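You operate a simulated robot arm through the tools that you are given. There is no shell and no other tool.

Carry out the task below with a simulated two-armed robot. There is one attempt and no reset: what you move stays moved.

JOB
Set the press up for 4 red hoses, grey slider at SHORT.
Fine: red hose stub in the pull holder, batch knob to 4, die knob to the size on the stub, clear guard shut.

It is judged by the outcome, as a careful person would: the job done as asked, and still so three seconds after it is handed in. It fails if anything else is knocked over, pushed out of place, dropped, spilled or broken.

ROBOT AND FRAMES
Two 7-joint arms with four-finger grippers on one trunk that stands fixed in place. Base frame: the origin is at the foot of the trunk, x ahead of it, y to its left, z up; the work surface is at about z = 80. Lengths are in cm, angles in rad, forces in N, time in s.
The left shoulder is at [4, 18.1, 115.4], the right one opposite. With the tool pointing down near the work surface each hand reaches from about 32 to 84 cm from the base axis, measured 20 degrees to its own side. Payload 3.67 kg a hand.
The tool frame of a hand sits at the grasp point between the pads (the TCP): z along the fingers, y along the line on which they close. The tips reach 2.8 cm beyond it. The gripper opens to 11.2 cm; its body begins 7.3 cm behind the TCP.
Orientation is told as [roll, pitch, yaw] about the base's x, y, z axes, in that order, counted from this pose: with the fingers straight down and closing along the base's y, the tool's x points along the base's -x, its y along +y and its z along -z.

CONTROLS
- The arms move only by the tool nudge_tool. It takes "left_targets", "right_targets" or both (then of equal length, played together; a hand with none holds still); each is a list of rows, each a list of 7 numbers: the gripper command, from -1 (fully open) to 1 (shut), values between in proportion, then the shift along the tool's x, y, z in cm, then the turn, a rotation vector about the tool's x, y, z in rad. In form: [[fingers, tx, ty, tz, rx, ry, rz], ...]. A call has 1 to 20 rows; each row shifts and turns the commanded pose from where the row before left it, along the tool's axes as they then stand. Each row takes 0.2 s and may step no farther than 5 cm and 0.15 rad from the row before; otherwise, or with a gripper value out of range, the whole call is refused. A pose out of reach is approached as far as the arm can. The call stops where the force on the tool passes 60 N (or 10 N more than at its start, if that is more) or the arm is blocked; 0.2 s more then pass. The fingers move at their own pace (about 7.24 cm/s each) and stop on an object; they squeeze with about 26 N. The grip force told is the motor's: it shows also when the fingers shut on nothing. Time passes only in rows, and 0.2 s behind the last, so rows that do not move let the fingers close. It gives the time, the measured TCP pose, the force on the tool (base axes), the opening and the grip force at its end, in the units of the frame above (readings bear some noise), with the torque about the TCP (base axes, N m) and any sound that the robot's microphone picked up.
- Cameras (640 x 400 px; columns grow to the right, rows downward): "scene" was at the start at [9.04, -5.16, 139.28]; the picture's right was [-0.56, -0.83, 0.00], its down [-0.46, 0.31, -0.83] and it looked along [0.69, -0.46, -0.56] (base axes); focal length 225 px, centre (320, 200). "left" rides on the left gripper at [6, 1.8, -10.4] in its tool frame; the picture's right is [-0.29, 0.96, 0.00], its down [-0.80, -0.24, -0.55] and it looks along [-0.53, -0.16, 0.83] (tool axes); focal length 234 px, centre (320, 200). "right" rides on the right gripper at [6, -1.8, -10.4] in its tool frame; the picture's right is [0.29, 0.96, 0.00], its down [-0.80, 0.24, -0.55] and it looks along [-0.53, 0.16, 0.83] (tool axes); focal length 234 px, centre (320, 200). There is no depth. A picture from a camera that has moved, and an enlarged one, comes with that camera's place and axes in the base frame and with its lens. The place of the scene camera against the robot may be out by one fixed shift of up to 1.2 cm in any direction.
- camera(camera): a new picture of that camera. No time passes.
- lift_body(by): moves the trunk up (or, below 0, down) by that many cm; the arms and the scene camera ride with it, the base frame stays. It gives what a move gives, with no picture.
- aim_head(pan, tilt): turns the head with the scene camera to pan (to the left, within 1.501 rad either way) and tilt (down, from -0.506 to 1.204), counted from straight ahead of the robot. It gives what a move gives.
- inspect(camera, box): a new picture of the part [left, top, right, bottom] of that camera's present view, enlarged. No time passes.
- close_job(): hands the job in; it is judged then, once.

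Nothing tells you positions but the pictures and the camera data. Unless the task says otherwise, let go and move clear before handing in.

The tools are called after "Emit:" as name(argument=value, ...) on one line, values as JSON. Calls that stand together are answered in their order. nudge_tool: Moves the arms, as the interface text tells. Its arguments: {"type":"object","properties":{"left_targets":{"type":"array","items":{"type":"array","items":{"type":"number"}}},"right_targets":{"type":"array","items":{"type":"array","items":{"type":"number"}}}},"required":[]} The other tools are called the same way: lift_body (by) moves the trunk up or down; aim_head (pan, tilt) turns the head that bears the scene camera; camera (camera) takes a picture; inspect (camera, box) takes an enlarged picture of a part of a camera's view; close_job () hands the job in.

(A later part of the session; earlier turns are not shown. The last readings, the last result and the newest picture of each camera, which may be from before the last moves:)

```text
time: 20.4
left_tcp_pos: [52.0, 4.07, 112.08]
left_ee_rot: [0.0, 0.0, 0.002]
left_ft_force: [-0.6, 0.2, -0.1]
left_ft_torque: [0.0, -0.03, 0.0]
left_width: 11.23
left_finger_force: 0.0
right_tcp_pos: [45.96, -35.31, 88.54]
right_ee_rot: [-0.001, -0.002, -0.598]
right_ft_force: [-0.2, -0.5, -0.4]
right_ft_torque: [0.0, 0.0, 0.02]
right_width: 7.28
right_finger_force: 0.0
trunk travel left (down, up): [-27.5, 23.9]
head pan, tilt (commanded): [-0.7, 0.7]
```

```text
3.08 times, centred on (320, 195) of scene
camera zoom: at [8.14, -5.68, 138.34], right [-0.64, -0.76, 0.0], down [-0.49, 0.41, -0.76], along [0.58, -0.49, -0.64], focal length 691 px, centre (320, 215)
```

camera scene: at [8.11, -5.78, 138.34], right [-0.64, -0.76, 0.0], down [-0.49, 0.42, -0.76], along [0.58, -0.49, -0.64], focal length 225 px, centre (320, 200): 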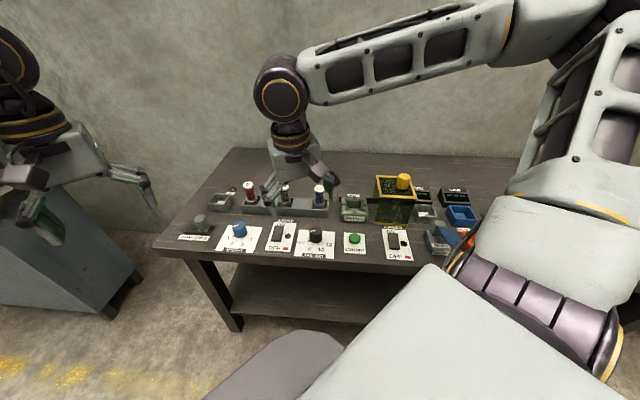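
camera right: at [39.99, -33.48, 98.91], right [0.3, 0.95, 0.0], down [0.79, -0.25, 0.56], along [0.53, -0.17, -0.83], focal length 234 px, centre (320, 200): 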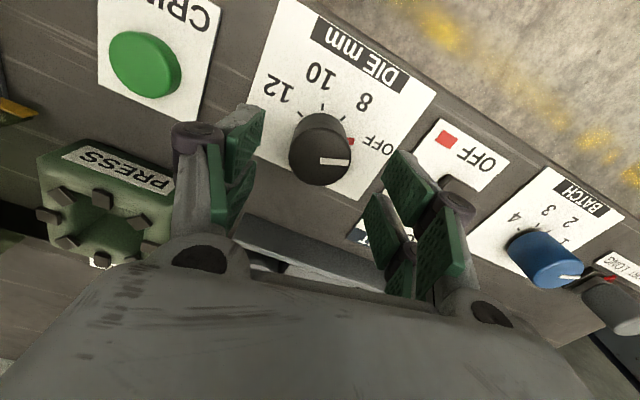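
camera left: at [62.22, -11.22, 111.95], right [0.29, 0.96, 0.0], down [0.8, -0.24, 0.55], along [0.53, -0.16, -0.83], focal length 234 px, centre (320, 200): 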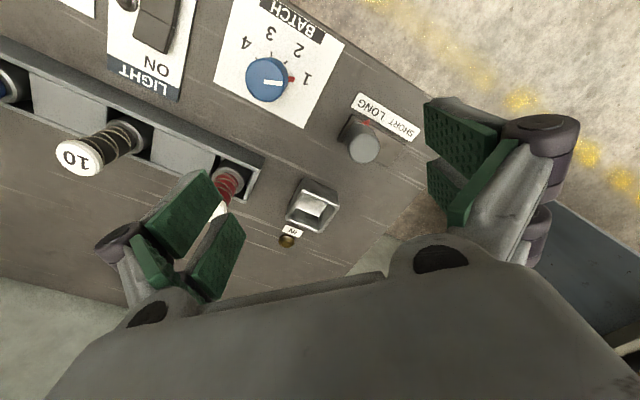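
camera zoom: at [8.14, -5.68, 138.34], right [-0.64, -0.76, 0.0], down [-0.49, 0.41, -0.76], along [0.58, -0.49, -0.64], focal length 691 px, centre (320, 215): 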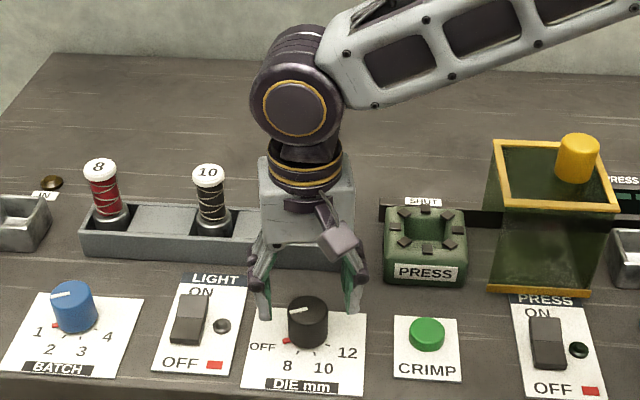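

The knob is centred between the fingers. I'll lower onto it and close.

Emit:
nudge_tool(right_targets=[[-0.3, 0, 0, 2.2, 0, 0, 0], [-0.3, 0, 0, 2.1, 0, 0, 0], [-0.3, 0, 0, 0, 0, 0, 0], [1, 0, 0, 0, 0, 0, 0], [1, 0, 0, 0, 0, 0, 0], [1, 0, 0, 0, 0, 0, 0]])

Emit:
camera(camera="right")

```text
time: 21.8
left_tcp_pos: [52.0, 4.14, 112.0]
left_ee_rot: [-0.001, 0.0, 0.002]
left_ft_force: [-0.1, 0.7, -0.2]
left_ft_torque: [0.02, 0.0, -0.01]
left_width: 11.2
left_finger_force: 0.0
right_tcp_pos: [45.98, -35.34, 84.23]
right_ee_rot: [0.001, -0.002, -0.598]
right_ft_force: [-0.9, -1.0, -1.1]
right_ft_torque: [-0.19, 0.03, -0.01]
right_width: 3.99
right_finger_force: 44.5
trunk travel left (down, up): [-27.5, 23.9]
head pan, tilt (commanded): [-0.7, 0.7]
```

```text
taken
camera right: at [39.99, -33.49, 94.54], right [0.3, 0.95, 0.0], down [0.79, -0.25, 0.56], along [0.53, -0.17, -0.83], focal length 234 px, centre (320, 200)
```

right: 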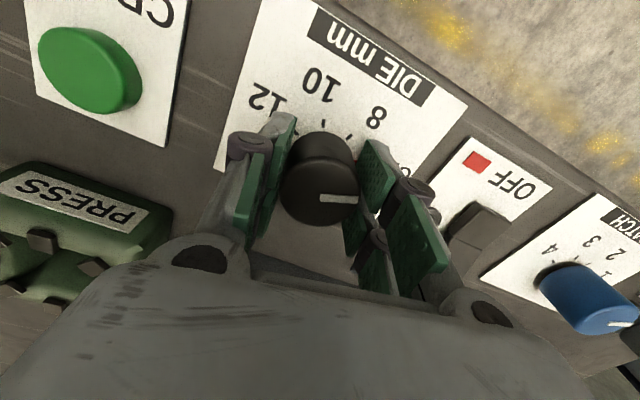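

The knob is gripped at 4 cm. I'll turn it about 45° counterclockwise to 8.

Emit:
nudge_tool(right_targets=[[1, 0, 0, 0, 0, 0, -0.13], [1, 0, 0, 0, 0, 0, -0.13], [1, 0, 0, 0, 0, 0, -0.13], [1, 0, 0, 0, 0, 0, -0.13], [1, 0, 0, 0, 0, 0, -0.13], [1, 0, 0, 0, 0, 0, -0.13], [1, 0, 0, 0, 0, 0, 0]])

Emit:
camera(camera="right")

Emit:
inspect(camera="right", box=[240, 80, 400, 200])

```text
time: 23.4
left_tcp_pos: [51.93, 4.04, 112.03]
left_ee_rot: [0.002, 0.001, 0.0]
left_ft_force: [-0.2, -0.3, 0.3]
left_ft_torque: [-0.03, -0.03, 0.01]
left_width: 11.17
left_finger_force: 0.1
right_tcp_pos: [45.92, -35.45, 84.24]
right_ee_rot: [-0.002, -0.003, 0.182]
right_ft_force: [0.1, -4.7, 2.6]
right_ft_torque: [0.1, 0.13, 0.0]
right_width: 4.0
right_finger_force: 45.0
trunk travel left (down, up): [-27.5, 23.9]
head pan, tilt (commanded): [-0.7, 0.7]
```

```text
taken
camera right: at [40.41, -38.27, 94.55], right [-0.46, 0.89, 0.0], down [0.74, 0.38, 0.56], along [0.49, 0.25, -0.83], focal length 234 px, centre (320, 200)
```

right: 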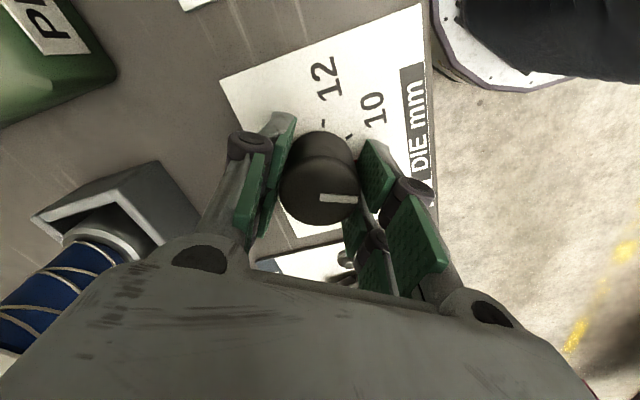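

```text
3.33 times, centred on (320, 140) of right
camera zoom: at [40.41, -38.27, 94.55], right [-0.46, 0.89, 0.0], down [0.74, 0.38, 0.56], along [0.49, 0.25, -0.83], focal length 781 px, centre (320, 400)
```

zoom: 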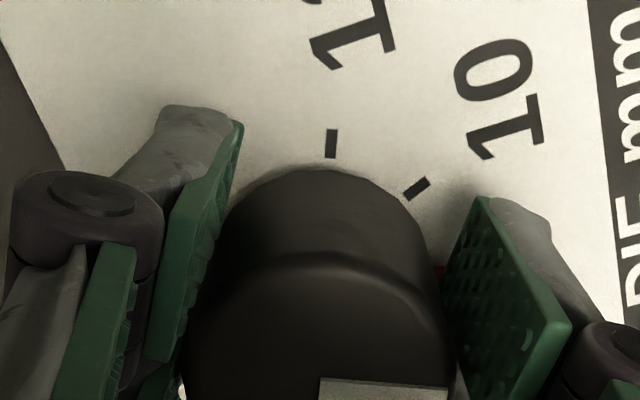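

The knob turned along with the hand. I'll release it, rise and check the pointer.

Emit:
nudge_tool(right_targets=[[-0.3, 0, 0, 0, 0, 0, 0], [-0.3, 0, 0, 0, 0, 0, 0], [-0.3, 0, 0, 0, 0, 0, 0], [-0.3, 0, 0, -3.5, 0, 0, 0], [-0.3, 0, 0, -3.5, 0, 0, 0], [-0.3, 0, 0, -3.5, 0, 0, 0], [-0.3, 0, 0, -3.5, 0, 0, 0]])

Emit:
inspect(camera="right", box=[220, 40, 420, 190])

Emit:
inspect(camera="scene", box=[240, 150, 400, 260])

```text
time: 25.0
left_tcp_pos: [52.05, 4.01, 112.1]
left_ee_rot: [0.001, 0.0, 0.0]
left_ft_force: [-0.9, -0.2, -1.0]
left_ft_torque: [0.07, -0.02, 0.01]
left_width: 11.21
left_finger_force: 0.1
right_tcp_pos: [45.86, -35.36, 98.17]
right_ee_rot: [-0.001, 0.0, 0.183]
right_ft_force: [-0.2, 0.1, -0.5]
right_ft_torque: [-0.02, 0.02, -0.04]
right_width: 7.28
right_finger_force: 0.0
trunk travel left (down, up): [-27.5, 23.9]
head pan, tilt (commanded): [-0.7, 0.7]
```

```text
2.67 times, centred on (320, 115) of right
camera zoom: at [40.37, -38.21, 108.64], right [-0.46, 0.89, 0.0], down [0.74, 0.38, 0.56], along [0.49, 0.25, -0.83], focal length 624 px, centre (320, 427)
```

zoom: 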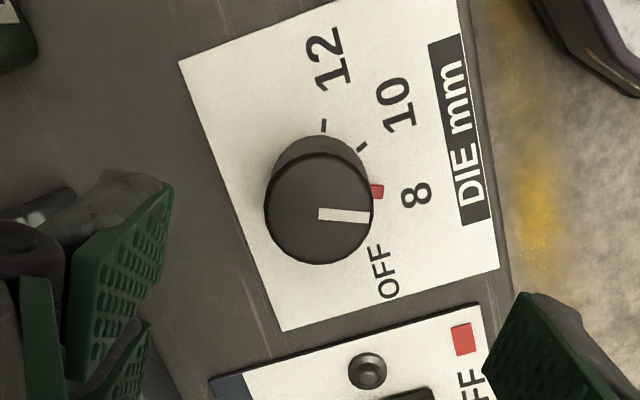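

```text
3.64 times, centred on (320, 205) of scene
camera zoom: at [8.11, -5.65, 138.35], right [-0.64, -0.76, 0.0], down [-0.49, 0.41, -0.77], along [0.59, -0.49, -0.64], focal length 817 px, centre (320, 182)
```

zoom: 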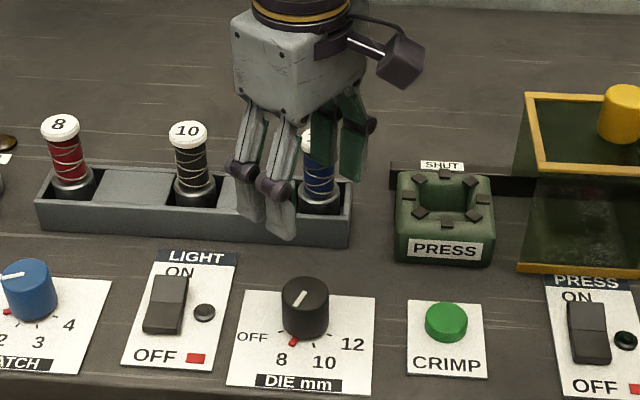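

The die knob now points at 8. Next is the batch knob, at about (63.4, -17.7).

Emit:
nudge_tool(right_targets=[[-0.3, -3.41, 2.36, 0, 0, 0, 0], [-0.3, -3.41, 2.36, 0, 0, 0, 0], [-0.3, -3.41, 2.36, 0, 0, 0, 0], [-0.3, -3.41, 2.36, 0, 0, 0, 0], [-0.3, -3.41, 2.36, 0, 0, 0, 0], [-0.3, -3.41, 2.36, 0, 0, 0, 0], [-0.3, 0, 0, 0, 0, 0, 0.13], [-0.3, 0, 0, 0, 0, 0, 0.13], [-0.3, 0, 0, 0, 0, 0, 0.13], [-0.3, 0, 0, 0, 0, 0, 0.13], [-0.3, 0, 0, 0, 0, 0, 0.13], [-0.3, 0, 0, 0, 0, 0, 0.13], [-0.3, 0, 0, 0, 0, 0, 0]])

Emit:
camera(camera="right")

Emit:
inspect(camera="right", box=[240, 60, 400, 180])

```text
time: 27.8
left_tcp_pos: [52.05, 4.08, 111.96]
left_ee_rot: [-0.002, 0.0, 0.001]
left_ft_force: [-0.4, 0.8, -0.7]
left_ft_torque: [-0.04, -0.01, 0.01]
left_width: 11.19
left_finger_force: 0.1
right_tcp_pos: [63.57, -17.68, 98.18]
right_ee_rot: [-0.001, -0.001, -0.6]
right_ft_force: [-0.4, 0.0, 0.3]
right_ft_torque: [-0.06, 0.02, -0.04]
right_width: 7.28
right_finger_force: 0.0
trunk travel left (down, up): [-27.5, 23.9]
head pan, tilt (commanded): [-0.7, 0.7]
```

```text
taken
camera right: at [57.55, -15.83, 108.56], right [0.3, 0.95, 0.0], down [0.79, -0.25, 0.56], along [0.53, -0.17, -0.83], focal length 234 px, centre (320, 200)
```

right: 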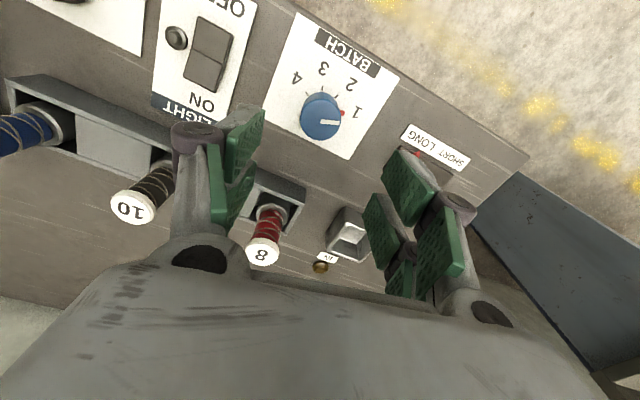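

```text
3.33 times, centred on (320, 120) of right
camera zoom: at [57.55, -15.83, 108.56], right [0.3, 0.95, 0.0], down [0.79, -0.25, 0.56], along [0.53, -0.17, -0.83], focal length 781 px, centre (320, 467)
```

zoom: 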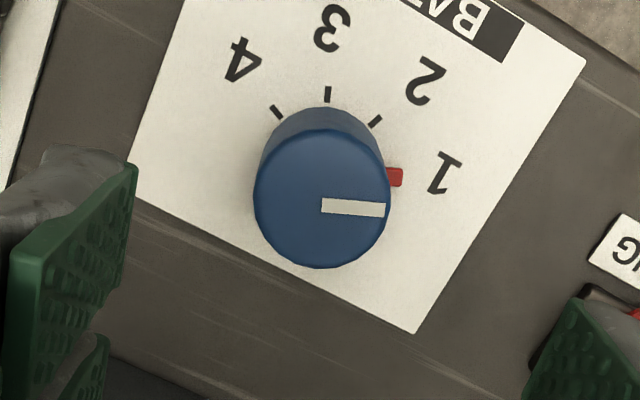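

The batch knob is centred under the hand and points at 1, with 4 at 135° counterclockwise. I'll lower, grip and turn the first 90°, to 3.

Emit:
nudge_tool(right_targets=[[-0.3, 0, 0, 3.5, 0, 0, 0], [-0.3, 0, 0, 3.5, 0, 0, 0], [-0.3, 0, 0, 3.5, 0, 0, 0], [-0.3, 0, 0, 3.4, 0, 0, 0], [-0.3, 0, 0, 0, 0, 0, 0], [1, 0, 0, 0, 0, 0, 0], [1, 0, 0, 0, 0, 0, 0], [1, 0, 0, 0, 0, 0, 0]])

Emit:
camera(camera="right")

```text
time: 29.5
left_tcp_pos: [51.73, 4.21, 112.12]
left_ee_rot: [-0.001, 0.0, 0.0]
left_ft_force: [-0.5, -0.4, -0.5]
left_ft_torque: [0.01, -0.01, 0.0]
left_width: 11.19
left_finger_force: 0.1
right_tcp_pos: [61.63, -19.13, 87.32]
right_ee_rot: [0.033, -0.02, -0.594]
right_ft_force: [7.2, 9.4, 11.7]
right_ft_torque: [-0.72, 0.54, 0.0]
right_width: 0.32
right_finger_force: 13.4
right hand out of reach, approached as far as the arm can: row 1, 2, 3, 4
trunk travel left (down, up): [-27.5, 23.9]
head pan, tilt (commanded): [-0.7, 0.7]
stopped in row 8 (right hand): the force on the tool passed its limit at 63 N (the readings are from after the stop); the commanded pose is now the measured one
```

```text
taken
camera right: at [55.25, -17.47, 97.54], right [0.3, 0.95, 0.03], down [0.77, -0.26, 0.58], along [0.56, -0.15, -0.82], focal length 234 px, centre (320, 200)
```

right: 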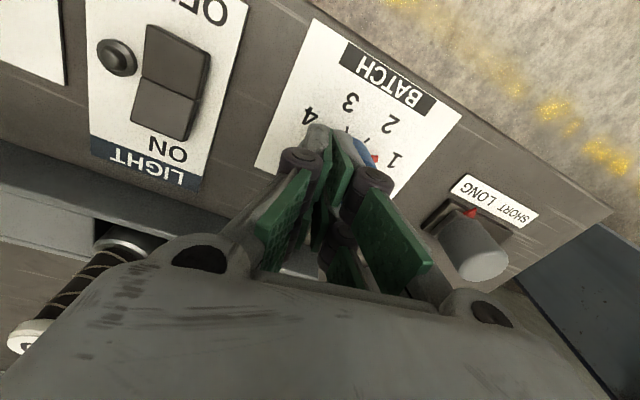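

The arm couldn't reach down at that yaw: it drifted sideways and the fingers closed just above the knob top. I'll rise straight up, then check that nothing moved.

Emit:
nudge_tool(right_targets=[[1, 0, 0, -2, 0, 0, 0], [1, 0, 0, -3, 0, 0, 0], [1, 0, 0, -3, 0, 0, 0], [0, 0, 0, -3, 0, 0, 0], [-0.3, 0, 0, 0, 0.033, 0.02, 0]])

Emit:
camera(camera="right")

Emit:
inspect(camera="right", box=[220, 40, 420, 190])

Emit:
camera(camera="scene")

```text
time: 30.7
left_tcp_pos: [52.02, 4.08, 111.93]
left_ee_rot: [0.0, 0.002, 0.0]
left_ft_force: [0.5, -0.7, -0.3]
left_ft_torque: [0.02, 0.06, -0.01]
left_width: 11.18
left_finger_force: 0.1
right_tcp_pos: [61.12, -19.7, 97.71]
right_ee_rot: [-0.011, 0.007, -0.597]
right_ft_force: [-0.1, 0.8, 0.0]
right_ft_torque: [0.0, 0.01, -0.03]
right_width: 7.03
right_finger_force: 0.0
trunk travel left (down, up): [-27.5, 23.9]
head pan, tilt (commanded): [-0.7, 0.7]
```

```text
taken
camera right: at [55.36, -17.72, 108.17], right [0.3, 0.95, -0.01], down [0.8, -0.25, 0.54], along [0.52, -0.17, -0.84], focal length 234 px, centre (320, 200)
```

right: 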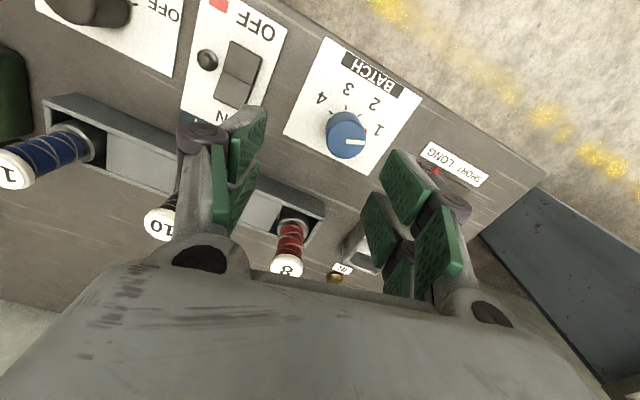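

```text
2.67 times, centred on (320, 115) of right
camera zoom: at [55.36, -17.72, 108.17], right [0.3, 0.95, -0.01], down [0.8, -0.25, 0.54], along [0.52, -0.17, -0.84], focal length 624 px, centre (320, 427)
```

zoom: 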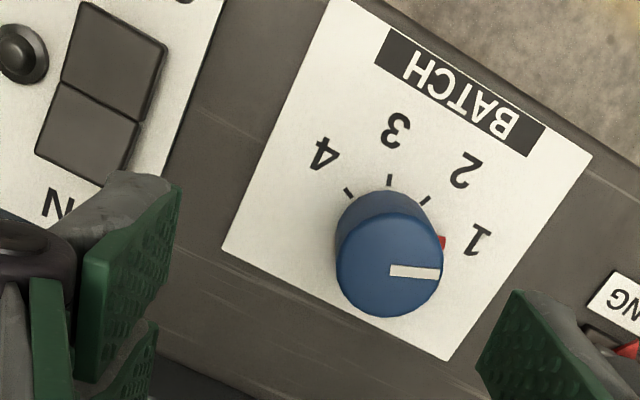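

```text
taken
camera scene: at [8.29, -5.68, 138.33], right [-0.64, -0.76, 0.0], down [-0.49, 0.41, -0.76], along [0.58, -0.49, -0.64], focal length 225 px, centre (320, 200)
```

scene: 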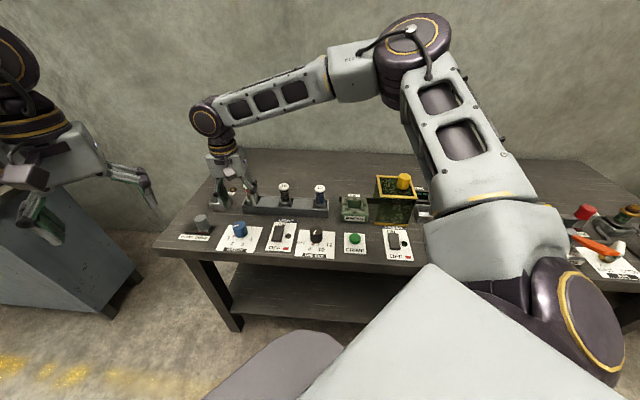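

Nothing moved and the knob is still at 1. I'll turn the hand to a more natural yaw for reaching this far left, then test the descent in small steps.

Emit:
nudge_tool(right_targets=[[-0.3, 0, 0, 0, -0.011, -0.007, -0.133], [-0.3, 0, 0, 0, 0, 0, -0.133], [-0.3, 0, 0, 0, 0, 0, -0.133], [-0.3, 0, 0, 0, 0, 0, -0.133], [-0.3, 0, 0, 0, 0, 0, -0.133], [-0.3, 0, 0, 0, 0, 0, -0.133], [-0.3, -2.75, 1.48, 0, 0, 0, 0], [-0.3, 0, 0, 2, 0, 0, 0], [-0.3, 0, 0, 2, 0, 0, 0], [-0.3, 0, 0, 2, 0, 0, 0]])

Emit:
camera(camera="right")

```text
time: 32.9
left_tcp_pos: [52.04, 4.09, 112.08]
left_ee_rot: [0.001, -0.002, 0.0]
left_ft_force: [1.6, -0.5, 0.3]
left_ft_torque: [0.04, 0.04, -0.01]
left_width: 11.19
left_finger_force: 0.1
right_tcp_pos: [62.66, -18.21, 91.96]
right_ee_rot: [0.003, -0.001, 0.203]
right_ft_force: [0.3, -0.1, 0.8]
right_ft_torque: [0.04, 0.01, 0.0]
right_width: 7.28
right_finger_force: 0.1
right hand out of reach, approached as far as the arm can: row 9, 10
trunk travel left (down, up): [-27.5, 23.9]
head pan, tilt (commanded): [-0.7, 0.7]
```

```text
taken
camera right: at [57.15, -21.31, 102.35], right [-0.47, 0.88, 0.0], down [0.73, 0.39, 0.56], along [0.49, 0.27, -0.83], focal length 234 px, centre (320, 200)
```

right: 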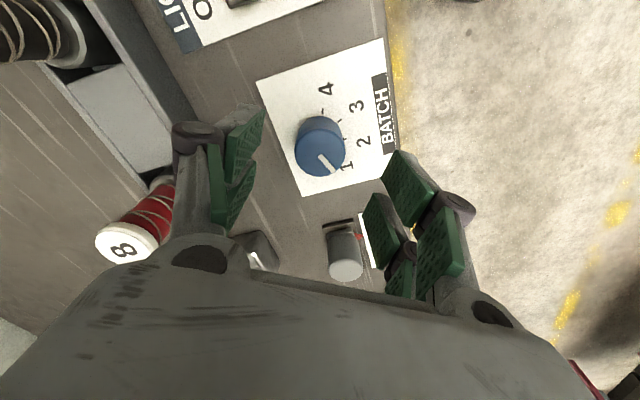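

This position is at the edge of what the arm can reach low down, and it reached fine 6 cm higher. Lowering the trunk will give the arm the same geometry at bench height, so I'll raise the right hand first and then lower the trunk 14 cm.

Emit:
nudge_tool(right_targets=[[-0.3, 0, 0, -3.5, 0, 0, 0], [-0.3, 0, 0, -3.5, 0, 0, 0], [-0.3, 0, 0, -3.5, 0, 0, 0], [-0.3, 0, 0, -3.5, 0, 0, 0], [-0.3, 0, 0, 0, 0, 0, 0]])

Emit:
lift_body(by=-14)

Emit:
camera(camera="scene")

Emit:
camera(camera="right")

```text
time: 34.1
left_tcp_pos: [51.95, 4.01, 111.98]
left_ee_rot: [0.001, -0.001, 0.001]
left_ft_force: [-0.1, -0.1, 0.0]
left_ft_torque: [0.03, 0.03, 0.01]
left_width: 11.18
left_finger_force: 0.0
right_tcp_pos: [62.62, -18.31, 105.91]
right_ee_rot: [0.003, 0.0, 0.204]
right_ft_force: [0.0, 0.9, 0.4]
right_ft_torque: [0.01, 0.0, 0.03]
right_width: 7.28
right_finger_force: 0.0
trunk travel left (down, up): [-27.5, 23.9]
head pan, tilt (commanded): [-0.7, 0.7]
```

```text
time: 35.8
left_tcp_pos: [51.95, 4.06, 98.08]
left_ee_rot: [0.0, 0.0, 0.001]
left_ft_force: [0.2, 0.2, -0.8]
left_ft_torque: [0.04, -0.04, 0.01]
left_width: 11.23
left_finger_force: 0.0
right_tcp_pos: [62.47, -18.35, 92.17]
right_ee_rot: [0.004, 0.0, 0.203]
right_ft_force: [-0.6, -0.4, -0.1]
right_ft_torque: [-0.01, 0.0, 0.01]
right_width: 7.28
right_finger_force: 0.0
trunk travel left (down, up): [-13.5, 37.9]
head pan, tilt (commanded): [-0.7, 0.7]
```

```text
taken
camera scene: at [8.15, -5.68, 124.34], right [-0.64, -0.76, 0.0], down [-0.49, 0.41, -0.76], along [0.58, -0.49, -0.64], focal length 225 px, centre (320, 200)
```

scene: 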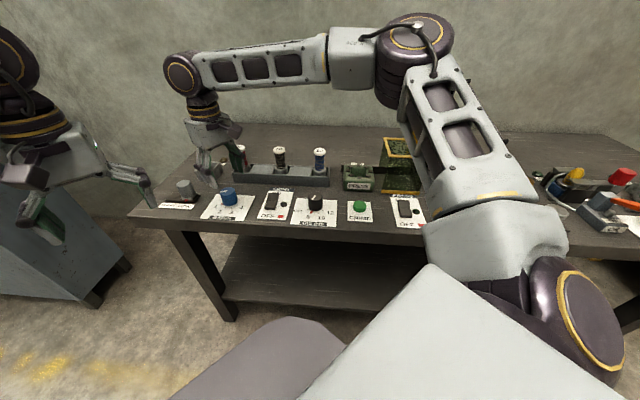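

```text
taken
camera right: at [57.09, -21.32, 102.46], right [-0.47, 0.88, 0.0], down [0.73, 0.39, 0.56], along [0.49, 0.26, -0.83], focal length 234 px, centre (320, 200)
```

right: 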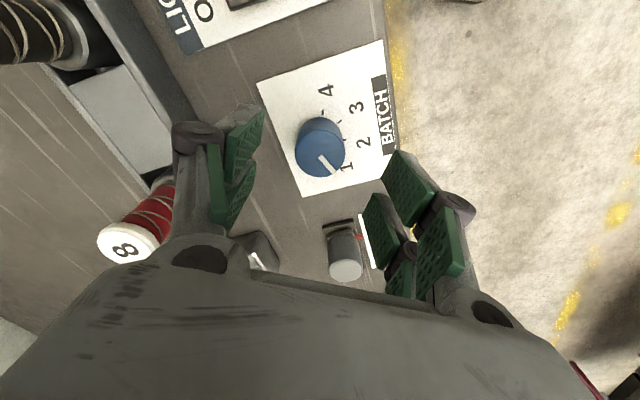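

The trunk is down 14 cm. I'll centre over the batch knob at (63.6, -17.7), rotate and lower, checking the reach before closing.

Emit:
nudge_tool(right_targets=[[-0.3, -1.2, 0.4, 0, 0, 0, 0], [-0.3, 0, 0, 0, 0, 0, 0.134], [-0.3, 0, 0, 0, 0, 0, 0.134], [-0.3, 0, 0, 0, 0, 0, 0.134], [-0.3, 0, 0, 0, 0, 0, 0.134], [-0.3, 0, 0, 0, 0, 0, 0.134], [-0.3, 0, 0, 0, 0, 0, 0.134], [-0.3, 0, 0, 0, 0, 0, 0]])

Emit:
camera(camera="right")

```text
time: 37.6
left_tcp_pos: [51.97, 4.12, 97.97]
left_ee_rot: [0.001, 0.0, -0.001]
left_ft_force: [-0.2, 0.2, -0.1]
left_ft_torque: [-0.02, -0.05, 0.01]
left_width: 11.2
left_finger_force: 0.0
right_tcp_pos: [63.53, -17.61, 91.99]
right_ee_rot: [0.001, 0.001, -0.603]
right_ft_force: [-0.6, 0.2, -0.3]
right_ft_torque: [0.0, -0.03, -0.01]
right_width: 7.29
right_finger_force: 0.0
trunk travel left (down, up): [-13.5, 37.9]
head pan, tilt (commanded): [-0.7, 0.7]
```

```text
taken
camera right: at [57.75, -15.78, 102.43], right [0.31, 0.95, 0.0], down [0.79, -0.26, 0.55], along [0.53, -0.17, -0.83], focal length 234 px, centre (320, 200)
```

right: 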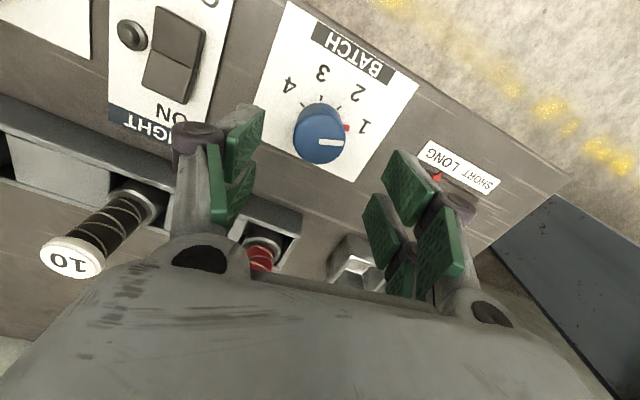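

Emit:
nudge_tool(right_targets=[[-0.3, 0, 0, 1.94, 0, 0, 0], [-0.3, 0, 0, 1.94, 0, 0, 0], [-0.3, 0, 0, 1.94, 0, 0, 0], [-0.3, 0, 0, 1.94, 0, 0, 0], [-0.3, 0, 0, 0, 0, 0, 0]])

Emit:
camera(camera="right")

```text
time: 38.8
left_tcp_pos: [52.04, 4.09, 98.05]
left_ee_rot: [0.0, -0.001, 0.0]
left_ft_force: [-0.6, -0.2, -0.3]
left_ft_torque: [0.0, -0.03, 0.0]
left_width: 11.21
left_finger_force: 0.0
right_tcp_pos: [63.69, -17.65, 84.36]
right_ee_rot: [0.001, -0.001, -0.603]
right_ft_force: [-0.6, 0.3, -0.2]
right_ft_torque: [0.02, 0.01, 0.01]
right_width: 7.27
right_finger_force: 0.1
trunk travel left (down, up): [-13.5, 37.9]
head pan, tilt (commanded): [-0.7, 0.7]
```

```text
taken
camera right: at [57.77, -15.77, 94.69], right [0.3, 0.95, 0.0], down [0.79, -0.25, 0.55], along [0.53, -0.17, -0.83], focal length 234 px, centre (320, 200)
```

right: 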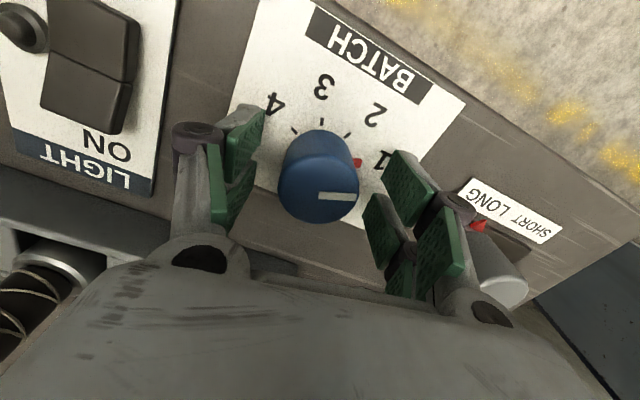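

The reach is fine now and the knob sits between the fingers. I'll close and turn 90° counterclockwise.

Emit:
nudge_tool(right_targets=[[1, 0, 0, 0, 0, 0, 0], [1, 0, 0, 0, 0, 0, 0], [1, 0, 0, 0, 0, 0, 0], [1, 0, 0, 0, 0, 0, -0.131], [1, 0, 0, 0, 0, 0, -0.131], [1, 0, 0, 0, 0, 0, -0.131], [1, 0, 0, 0, 0, 0, -0.131], [1, 0, 0, 0, 0, 0, -0.131], [1, 0, 0, 0, 0, 0, -0.131], [1, 0, 0, 0, 0, 0, -0.131], [1, 0, 0, 0, 0, 0, -0.131], [1, 0, 0, 0, 0, 0, -0.131], [1, 0, 0, 0, 0, 0, -0.131], [1, 0, 0, 0, 0, 0, -0.131], [1, 0, 0, 0, 0, 0, -0.131], [1, 0, 0, 0, 0, 0, 0]])

Emit:
camera(camera="right")

```text
time: 42.2
left_tcp_pos: [51.92, 4.21, 97.93]
left_ee_rot: [-0.001, 0.0, 0.001]
left_ft_force: [-0.2, -0.2, -0.4]
left_ft_torque: [0.01, -0.01, 0.02]
left_width: 11.21
left_finger_force: 0.1
right_tcp_pos: [63.72, -17.6, 84.32]
right_ee_rot: [0.0, -0.001, 0.972]
right_ft_force: [0.9, -3.6, 2.1]
right_ft_torque: [0.08, 0.06, -0.01]
right_width: 3.99
right_finger_force: 45.2
trunk travel left (down, up): [-13.5, 37.9]
head pan, tilt (commanded): [-0.7, 0.7]
```

```text
taken
camera right: at [61.81, -23.71, 94.66], right [-0.95, 0.3, 0.0], down [0.25, 0.79, 0.56], along [0.17, 0.53, -0.83], focal length 234 px, centre (320, 200)
```

right: 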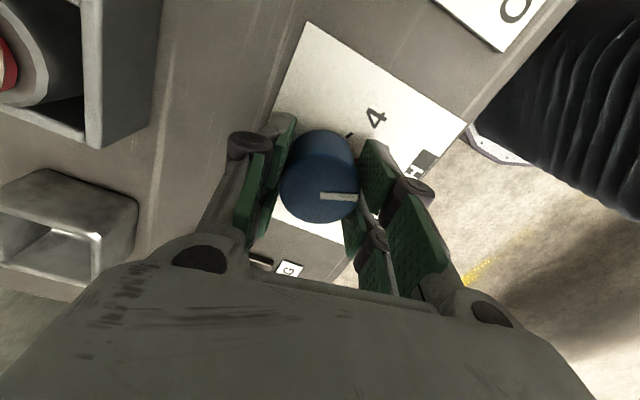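

The 90° turn went cleanly. I'll continue the last 45° to 4.

Emit:
nudge_tool(right_targets=[[1, 0, 0, 0, 0, 0, -0.131], [1, 0, 0, 0, 0, 0, -0.131], [1, 0, 0, 0, 0, 0, -0.131], [1, 0, 0, 0, 0, 0, -0.131], [1, 0, 0, 0, 0, 0, -0.131], [1, 0, 0, 0, 0, 0, -0.131], [1, 0, 0, 0, 0, 0, 0]])

Emit:
camera(camera="right")

```text
time: 43.8
left_tcp_pos: [51.96, 4.0, 97.95]
left_ee_rot: [0.002, 0.0, 0.0]
left_ft_force: [0.2, -0.8, 0.1]
left_ft_torque: [0.01, 0.0, -0.04]
left_width: 11.2
left_finger_force: 0.0
right_tcp_pos: [63.64, -17.74, 84.29]
right_ee_rot: [0.0, -0.003, 1.758]
right_ft_force: [2.2, -6.0, 3.8]
right_ft_torque: [0.22, 0.48, -0.03]
right_width: 3.99
right_finger_force: 44.3
trunk travel left (down, up): [-13.5, 37.9]
head pan, tilt (commanded): [-0.7, 0.7]
```

```text
taken
camera right: at [66.59, -23.29, 94.67], right [-0.89, -0.46, 0.0], down [-0.38, 0.74, 0.56], along [-0.26, 0.49, -0.83], focal length 234 px, centre (320, 200)
```

right: 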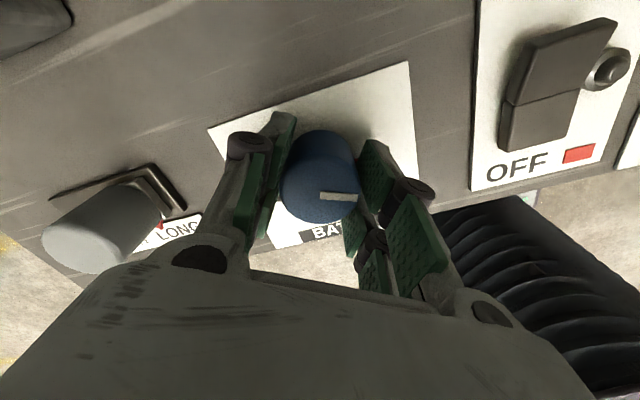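

The knob has turned the full 135°. I'll release, rise and check it.

Emit:
nudge_tool(right_targets=[[-0.3, 0, 0, 0, 0, 0, 0], [-0.3, 0, 0, 0, 0, 0, 0], [-0.3, 0, 0, 0, 0, 0, 0], [-0.3, 0, 0, -3.5, 0, 0, 0], [-0.3, 0, 0, -3.5, 0, 0, 0], [-0.3, 0, 0, -3.5, 0, 0, 0], [-0.3, 0, 0, -3.5, 0, 0, 0]])

Emit:
inspect(camera="right", box=[220, 40, 420, 190])

Emit:
camera(camera="scene")

Emit:
inspect(camera="scene", box=[130, 130, 290, 230])

```text
time: 45.4
left_tcp_pos: [52.04, 4.1, 97.99]
left_ee_rot: [0.002, -0.001, 0.0]
left_ft_force: [-0.2, -0.1, 0.5]
left_ft_torque: [-0.01, 0.0, 0.02]
left_width: 11.18
left_finger_force: 0.1
right_tcp_pos: [63.6, -17.74, 98.25]
right_ee_rot: [0.001, -0.003, 1.758]
right_ft_force: [0.3, 0.0, 0.3]
right_ft_torque: [-0.01, 0.01, 0.01]
right_width: 7.3
right_finger_force: 0.3
trunk travel left (down, up): [-13.5, 37.9]
head pan, tilt (commanded): [-0.7, 0.7]
```

```text
2.67 times, centred on (320, 115) of right
camera zoom: at [66.59, -23.31, 108.68], right [-0.89, -0.46, 0.0], down [-0.38, 0.74, 0.56], along [-0.26, 0.49, -0.83], focal length 624 px, centre (320, 427)
```

zoom: 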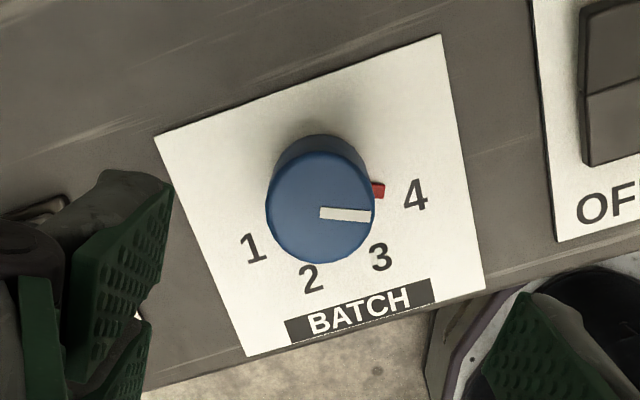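

```text
taken
camera scene: at [8.18, -5.69, 124.33], right [-0.64, -0.76, 0.0], down [-0.49, 0.41, -0.76], along [0.58, -0.49, -0.64], focal length 225 px, centre (320, 200)
```

scene: 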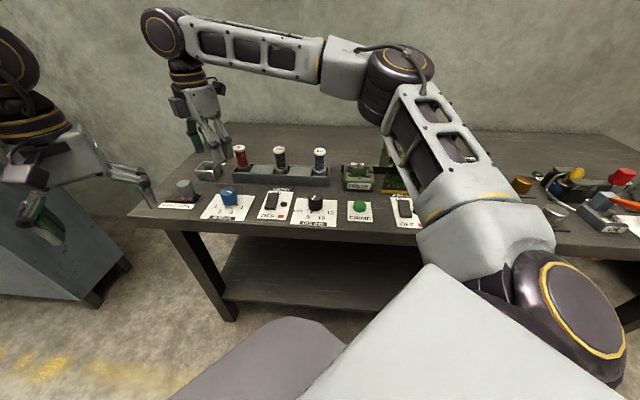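

```text
4.00 times, centred on (210, 180) of scene
camera zoom: at [8.18, -5.69, 124.33], right [-0.64, -0.76, 0.0], down [-0.49, 0.41, -0.76], along [0.58, -0.49, -0.64], focal length 899 px, centre (760, 280)
```

zoom: 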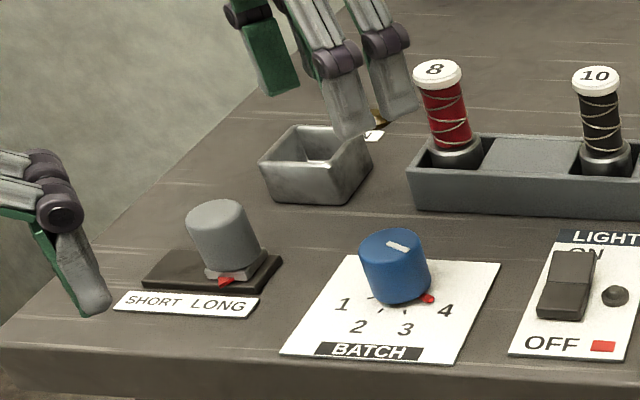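

Batch reads 4. Next is the grey slider, at about (74, -9). I'll turn the hand back and move above it for a look.

Emit:
nudge_tool(right_targets=[[-0.3, 0, 0, 0, 0, 0, 0.147], [-0.3, 0, 0, 0, 0, 0, 0.147], [-0.3, 0, 0, 0, 0, 0, 0.147], [-0.3, 0, 0, 0, 0, 0, 0.147], [-0.3, 0, 0, 0, 0, 0, 0.147], [-0.3, 0, 0, 0, 0, 0, 0.147], [-0.3, 0, 0, 0, 0, 0, 0.147], [-0.3, 0, 0, 0, 0, 0, 0.147], [-0.3, 0, 0, 0, 0, 0, 0.147], [-0.3, 0, 0, 0, 0, 0, 0.147], [-0.3, 0, 0, 0, 0, 0, 0.147], [-0.3, 0, 0, 0, 0, 0, 0.147], [-0.3, 0, 0, 0, 0, 0, 0.147], [-0.3, 0, 0, 0, 0, 0, 0.147], [-0.3, -2.24, 3.48, 0, 0, 0, 0], [-0.3, -2.24, 3.48, 0, 0, 0, 0], [-0.3, -2.24, 3.48, 0, 0, 0, 0], [-0.3, 0, 0, 0, 0, 0, 0]])

Emit:
camera(camera="right")

Emit:
inspect(camera="right", box=[220, 40, 420, 190])

```text
time: 49.2
left_tcp_pos: [52.06, 4.1, 98.02]
left_ee_rot: [0.0, 0.001, 0.0]
left_ft_force: [0.3, -0.4, 0.2]
left_ft_torque: [-0.02, 0.0, 0.04]
left_width: 11.18
left_finger_force: 0.2
right_tcp_pos: [63.57, -17.67, 98.3]
right_ee_rot: [0.003, 0.001, -0.299]
right_ft_force: [-0.2, 0.1, 0.0]
right_ft_torque: [0.03, -0.01, -0.01]
right_width: 7.28
right_finger_force: 0.0
right hand out of reach, approached as far as the arm can: row 15, 16, 17
trunk travel left (down, up): [-13.5, 37.9]
head pan, tilt (commanded): [-0.7, 0.7]
```

```text
taken
camera right: at [57.44, -17.71, 108.68], right [0.01, 1.0, 0.0], down [0.83, -0.01, 0.55], along [0.55, 0.0, -0.83], focal length 234 px, centre (320, 200)
```

right: 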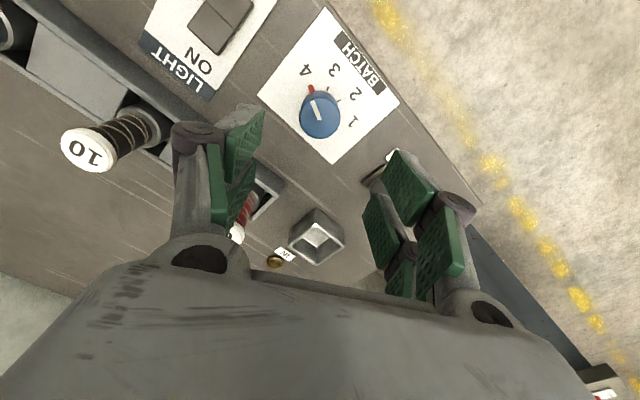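

```text
2.67 times, centred on (320, 115) of right
camera zoom: at [57.44, -17.71, 108.68], right [0.01, 1.0, 0.0], down [0.83, -0.01, 0.55], along [0.55, 0.0, -0.83], focal length 624 px, centre (320, 427)
```

zoom: 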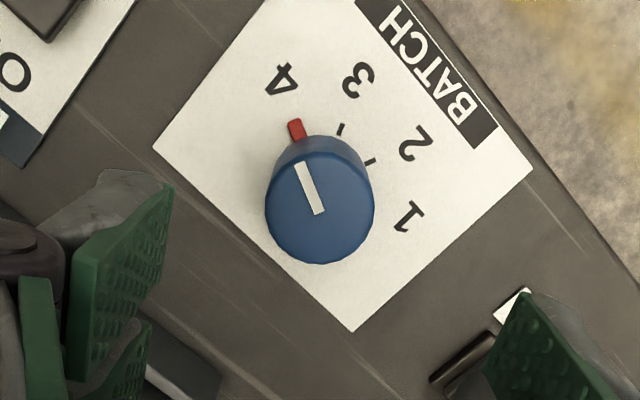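

Oddly, the arm refused to move farther left from here, although its elbow is well bent. I'll probe which directions are limited with small safe moves at this height, starting with a better yaw.

Emit:
nudge_tool(right_targets=[[-0.3, -2.87, 0.89, 0, 0, 0, 0]])

Emit:
nudge_tool(right_targets=[[-0.3, -0.89, -2.87, 0, 0, 0, 0]])

Emit:
nudge_tool(right_targets=[[-0.3, 0, 0, 3, 0, 0, 0]])

```text
time: 49.6
left_tcp_pos: [52.06, 4.06, 97.92]
left_ee_rot: [-0.001, 0.0, 0.0]
left_ft_force: [-0.1, -1.2, 0.7]
left_ft_torque: [-0.01, 0.03, 0.02]
left_width: 11.2
left_finger_force: 0.0
right_tcp_pos: [64.72, -19.09, 97.79]
right_ee_rot: [0.002, 0.0, -0.299]
right_ft_force: [-0.9, 0.2, -0.8]
right_ft_torque: [0.0, 0.03, -0.02]
right_width: 7.24
right_finger_force: 0.1
right hand out of reach, approached as far as the arm can: row 1
trunk travel left (down, up): [-13.5, 37.9]
head pan, tilt (commanded): [-0.7, 0.7]
```

```text
time: 50.0
left_tcp_pos: [51.9, 4.14, 98.0]
left_ee_rot: [0.002, 0.0, 0.001]
left_ft_force: [0.5, -0.4, 0.5]
left_ft_torque: [0.01, -0.02, 0.02]
left_width: 11.2
left_finger_force: 0.1
right_tcp_pos: [64.68, -22.1, 97.91]
right_ee_rot: [0.002, 0.002, -0.299]
right_ft_force: [-0.8, -0.4, -0.3]
right_ft_torque: [0.02, -0.03, -0.02]
right_width: 7.27
right_finger_force: 0.1
trunk travel left (down, up): [-13.5, 37.9]
head pan, tilt (commanded): [-0.7, 0.7]
```

```text
time: 50.4
left_tcp_pos: [51.98, 4.09, 98.0]
left_ee_rot: [0.002, 0.001, 0.0]
left_ft_force: [-0.7, 0.0, 0.0]
left_ft_torque: [0.01, -0.04, 0.02]
left_width: 11.2
left_finger_force: 0.0
right_tcp_pos: [64.68, -22.04, 94.92]
right_ee_rot: [0.0, 0.0, -0.3]
right_ft_force: [-0.7, -0.2, -0.6]
right_ft_torque: [0.02, -0.01, 0.03]
right_width: 7.28
right_finger_force: 0.0
trunk travel left (down, up): [-13.5, 37.9]
head pan, tilt (commanded): [-0.7, 0.7]
```

The limit behaves as though the elbow were pinned on the right side. I'll test how far the hand reaches toward the hose rack from here.

Emit:
nudge_tool(right_targets=[[-0.3, 0, 0, -3, 0, 0, 0], [-0.3, -1.7, -1.0, -1, 0, 0, 0], [-0.3, -1.7, -1.0, -1, 0, 0, 0], [-0.3, -1.7, -1.0, -1, 0, 0, 0], [-0.3, -1.7, -1.0, 0, 0, 0, 0], [-0.3, 0, 0, 0, 0, 0, 0]])

Emit:
camera(camera="scene")

```text
time: 51.8
left_tcp_pos: [52.01, 4.09, 98.12]
left_ee_rot: [0.0, 0.0, -0.001]
left_ft_force: [-0.4, 0.2, -0.2]
left_ft_torque: [-0.03, -0.01, -0.01]
left_width: 11.18
left_finger_force: 0.0
right_tcp_pos: [69.12, -28.18, 100.46]
right_ee_rot: [0.001, 0.0, -0.298]
right_ft_force: [-0.1, 0.1, 0.6]
right_ft_torque: [0.01, 0.01, 0.0]
right_width: 7.27
right_finger_force: 0.1
right hand out of reach, approached as far as the arm can: row 4, 5
trunk travel left (down, up): [-13.5, 37.9]
head pan, tilt (commanded): [-0.7, 0.7]
```

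```text
taken
camera scene: at [8.17, -5.67, 124.34], right [-0.64, -0.76, 0.0], down [-0.49, 0.41, -0.76], along [0.58, -0.49, -0.64], focal length 225 px, centre (320, 200)
```

scene: 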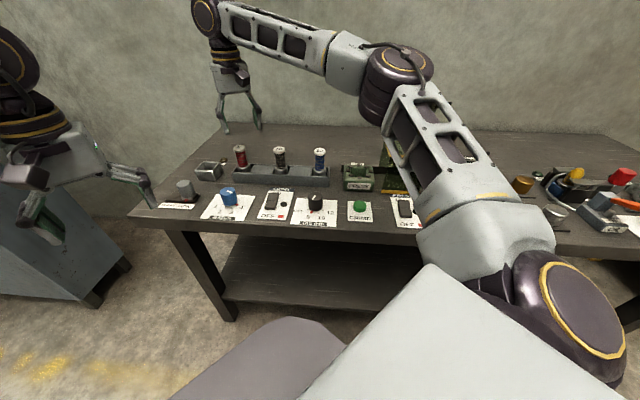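

The reach there is also short of the rack, with the elbow still pinned out to the right. I'll stretch the arm out to the right, where it lies straighter, and sweep it back left, which should let the elbow follow inward.

Emit:
nudge_tool(right_targets=[[-0.3, -0.29, -4.37, -0.3, 0, 0, 0], [-0.3, -0.29, -4.37, -0.3, 0, 0, 0], [-0.3, -0.29, -4.37, -0.3, 0, 0, 0], [-0.3, -0.29, -4.37, -0.3, 0, 0, 0], [-0.3, -0.29, -4.37, -0.3, 0, 0, 0], [-0.3, -0.29, -4.37, -0.3, 0, 0, 0], [-0.3, -0.29, -4.37, -0.3, 0, 0, 0], [-0.3, 0, 0, 0, 0, 0, 0]])

Emit:
camera(camera="scene")

```text
time: 53.6
left_tcp_pos: [51.94, 4.18, 97.95]
left_ee_rot: [0.003, 0.0, 0.001]
left_ft_force: [-0.4, 0.3, 0.7]
left_ft_torque: [-0.02, 0.03, 0.02]
left_width: 11.19
left_finger_force: 0.0
right_tcp_pos: [61.98, -58.07, 102.72]
right_ee_rot: [0.001, -0.001, -0.3]
right_ft_force: [0.0, -0.4, 0.2]
right_ft_torque: [0.01, 0.01, 0.01]
right_width: 7.28
right_finger_force: 0.1
trunk travel left (down, up): [-13.5, 37.9]
head pan, tilt (commanded): [-0.7, 0.7]
```

```text
taken
camera scene: at [8.19, -5.64, 124.34], right [-0.64, -0.76, 0.0], down [-0.49, 0.41, -0.76], along [0.58, -0.49, -0.64], focal length 225 px, centre (320, 200)
```

scene: 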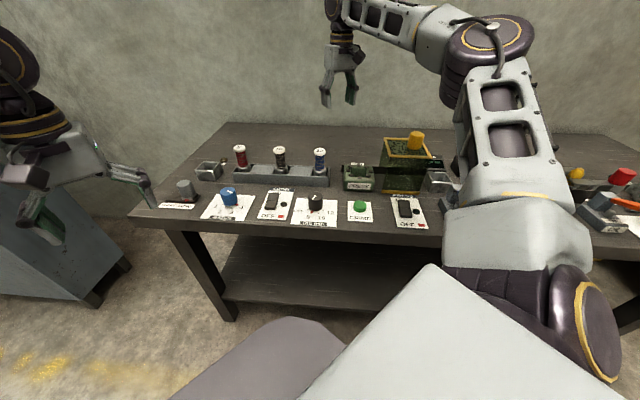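

Emit:
nudge_tool(right_targets=[[-0.3, -0.73, 3.81, 0, 0, 0, 0], [-0.3, -0.73, 3.81, 0, 0, 0, 0], [-0.3, -0.73, 3.81, 0, 0, 0, 0], [-0.3, -0.73, 3.81, 0, 0, 0, 0], [-0.3, 0.1, 3.69, 0, 0, 0, 0], [-0.3, 0.1, 3.69, 0, 0, 0, 0], [-0.3, 0.1, 3.69, 0, 0, 0, 0], [-0.3, 0.1, 3.69, 0, 0, 0, 0], [-0.3, 0, 0, 0, 0, 0, 0]])

Emit:
camera(camera="scene")

```text
time: 55.6
left_tcp_pos: [52.0, 4.06, 97.89]
left_ee_rot: [-0.001, -0.001, 0.001]
left_ft_force: [-0.2, 0.7, -0.2]
left_ft_torque: [-0.04, 0.01, -0.01]
left_width: 11.21
left_finger_force: 0.0
right_tcp_pos: [69.77, -31.03, 101.82]
right_ee_rot: [0.003, -0.004, -0.3]
right_ft_force: [-0.4, 0.5, -0.3]
right_ft_torque: [-0.02, 0.05, -0.01]
right_width: 7.28
right_finger_force: 0.1
right hand out of reach, approached as far as the arm can: row 6, 7, 8
trunk travel left (down, up): [-13.5, 37.9]
head pan, tilt (commanded): [-0.7, 0.7]
```

```text
taken
camera scene: at [8.12, -5.69, 124.34], right [-0.64, -0.76, 0.0], down [-0.49, 0.42, -0.77], along [0.59, -0.49, -0.64], focal length 225 px, centre (320, 200)
```

scene: 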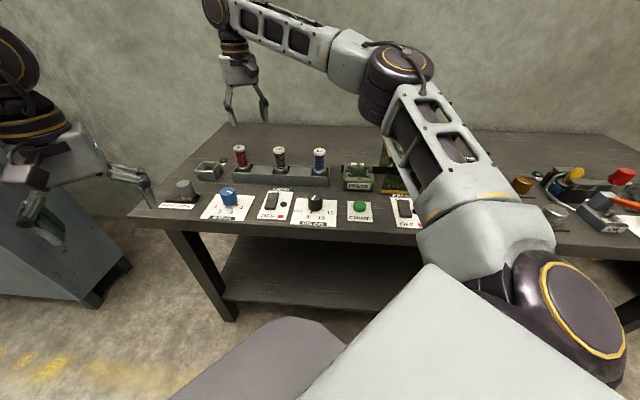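

The elbow is held at the same spot, so this looks like an arm-configuration limit that my early excursion caused. I'll go back to the starting trunk height and hand pose and compare the arm's shape with the first picture.

Emit:
lift_body(by=14)

Emit:
nudge_tool(right_targets=[[-0.3, 3.89, -1.83, -0.43, 0, 0, 0], [-0.3, 3.89, -1.83, -0.43, 0, 0, 0], [-0.3, 3.89, -1.83, -0.43, 0, 0, 0], [-0.3, 3.89, -1.83, -0.43, 0, 0, 0], [-0.3, 3.89, -1.83, -0.43, 0, 0, 0], [-0.3, 3.89, -1.83, -0.43, 0, 0, 0], [-0.3, 3.89, -1.83, -0.43, 0, 0, 0], [-0.3, 3.89, -1.83, -0.43, 0, 0, 0], [-0.3, 0, 0, 0, 0, 0, -0.15], [-0.3, 0, 0, 0, 0, 0, -0.15], [-0.3, 0, 0, 0, 0, 0, 0]])

Emit:
aim_head(pan=-0.59, tilt=0.592)

Emit:
camera(camera="scene")

```text
time: 57.3
left_tcp_pos: [51.98, 3.97, 111.81]
left_ee_rot: [-0.002, 0.0, 0.001]
left_ft_force: [0.0, -1.0, -0.2]
left_ft_torque: [-0.04, 0.02, 0.01]
left_width: 11.22
left_finger_force: 0.0
right_tcp_pos: [69.77, -31.02, 115.78]
right_ee_rot: [0.004, -0.003, -0.301]
right_ft_force: [0.8, -0.3, 0.5]
right_ft_torque: [0.0, -0.03, -0.03]
right_width: 7.29
right_finger_force: 0.0
trunk travel left (down, up): [-27.5, 23.9]
head pan, tilt (commanded): [-0.7, 0.7]
```

```text
time: 59.7
left_tcp_pos: [52.16, 3.99, 112.01]
left_ee_rot: [-0.002, 0.0, -0.001]
left_ft_force: [-0.9, -0.9, 0.1]
left_ft_torque: [0.02, 0.0, -0.01]
left_width: 11.2
left_finger_force: 0.0
right_tcp_pos: [35.6, -35.81, 119.05]
right_ee_rot: [0.002, -0.003, 0.0]
right_ft_force: [-0.1, 0.3, 0.0]
right_ft_torque: [-0.02, 0.0, -0.01]
right_width: 7.29
right_finger_force: 0.0
trunk travel left (down, up): [-27.5, 23.9]
head pan, tilt (commanded): [-0.7, 0.7]
```

```text
time: 60.3
left_tcp_pos: [52.01, 4.04, 112.02]
left_ee_rot: [-0.001, 0.002, 0.0]
left_ft_force: [-0.2, 0.2, -0.8]
left_ft_torque: [0.0, 0.0, -0.01]
left_width: 11.19
left_finger_force: 0.0
right_tcp_pos: [35.72, -35.77, 119.17]
right_ee_rot: [0.001, -0.004, 0.0]
right_ft_force: [0.2, 0.5, -0.8]
right_ft_torque: [-0.01, 0.02, 0.0]
right_width: 7.27
right_finger_force: 0.1
trunk travel left (down, up): [-27.5, 23.9]
head pan, tilt (commanded): [-0.59, 0.592]
```

```text
taken
camera scene: at [9.05, -5.15, 139.27], right [-0.56, -0.83, 0.0], down [-0.46, 0.31, -0.83], along [0.69, -0.46, -0.56], focal length 225 px, centre (320, 200)
```

scene: 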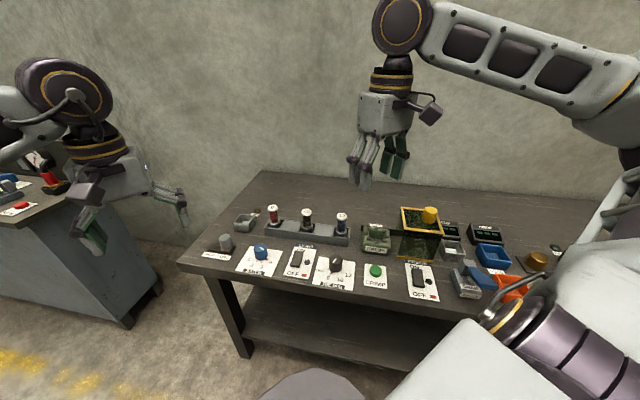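

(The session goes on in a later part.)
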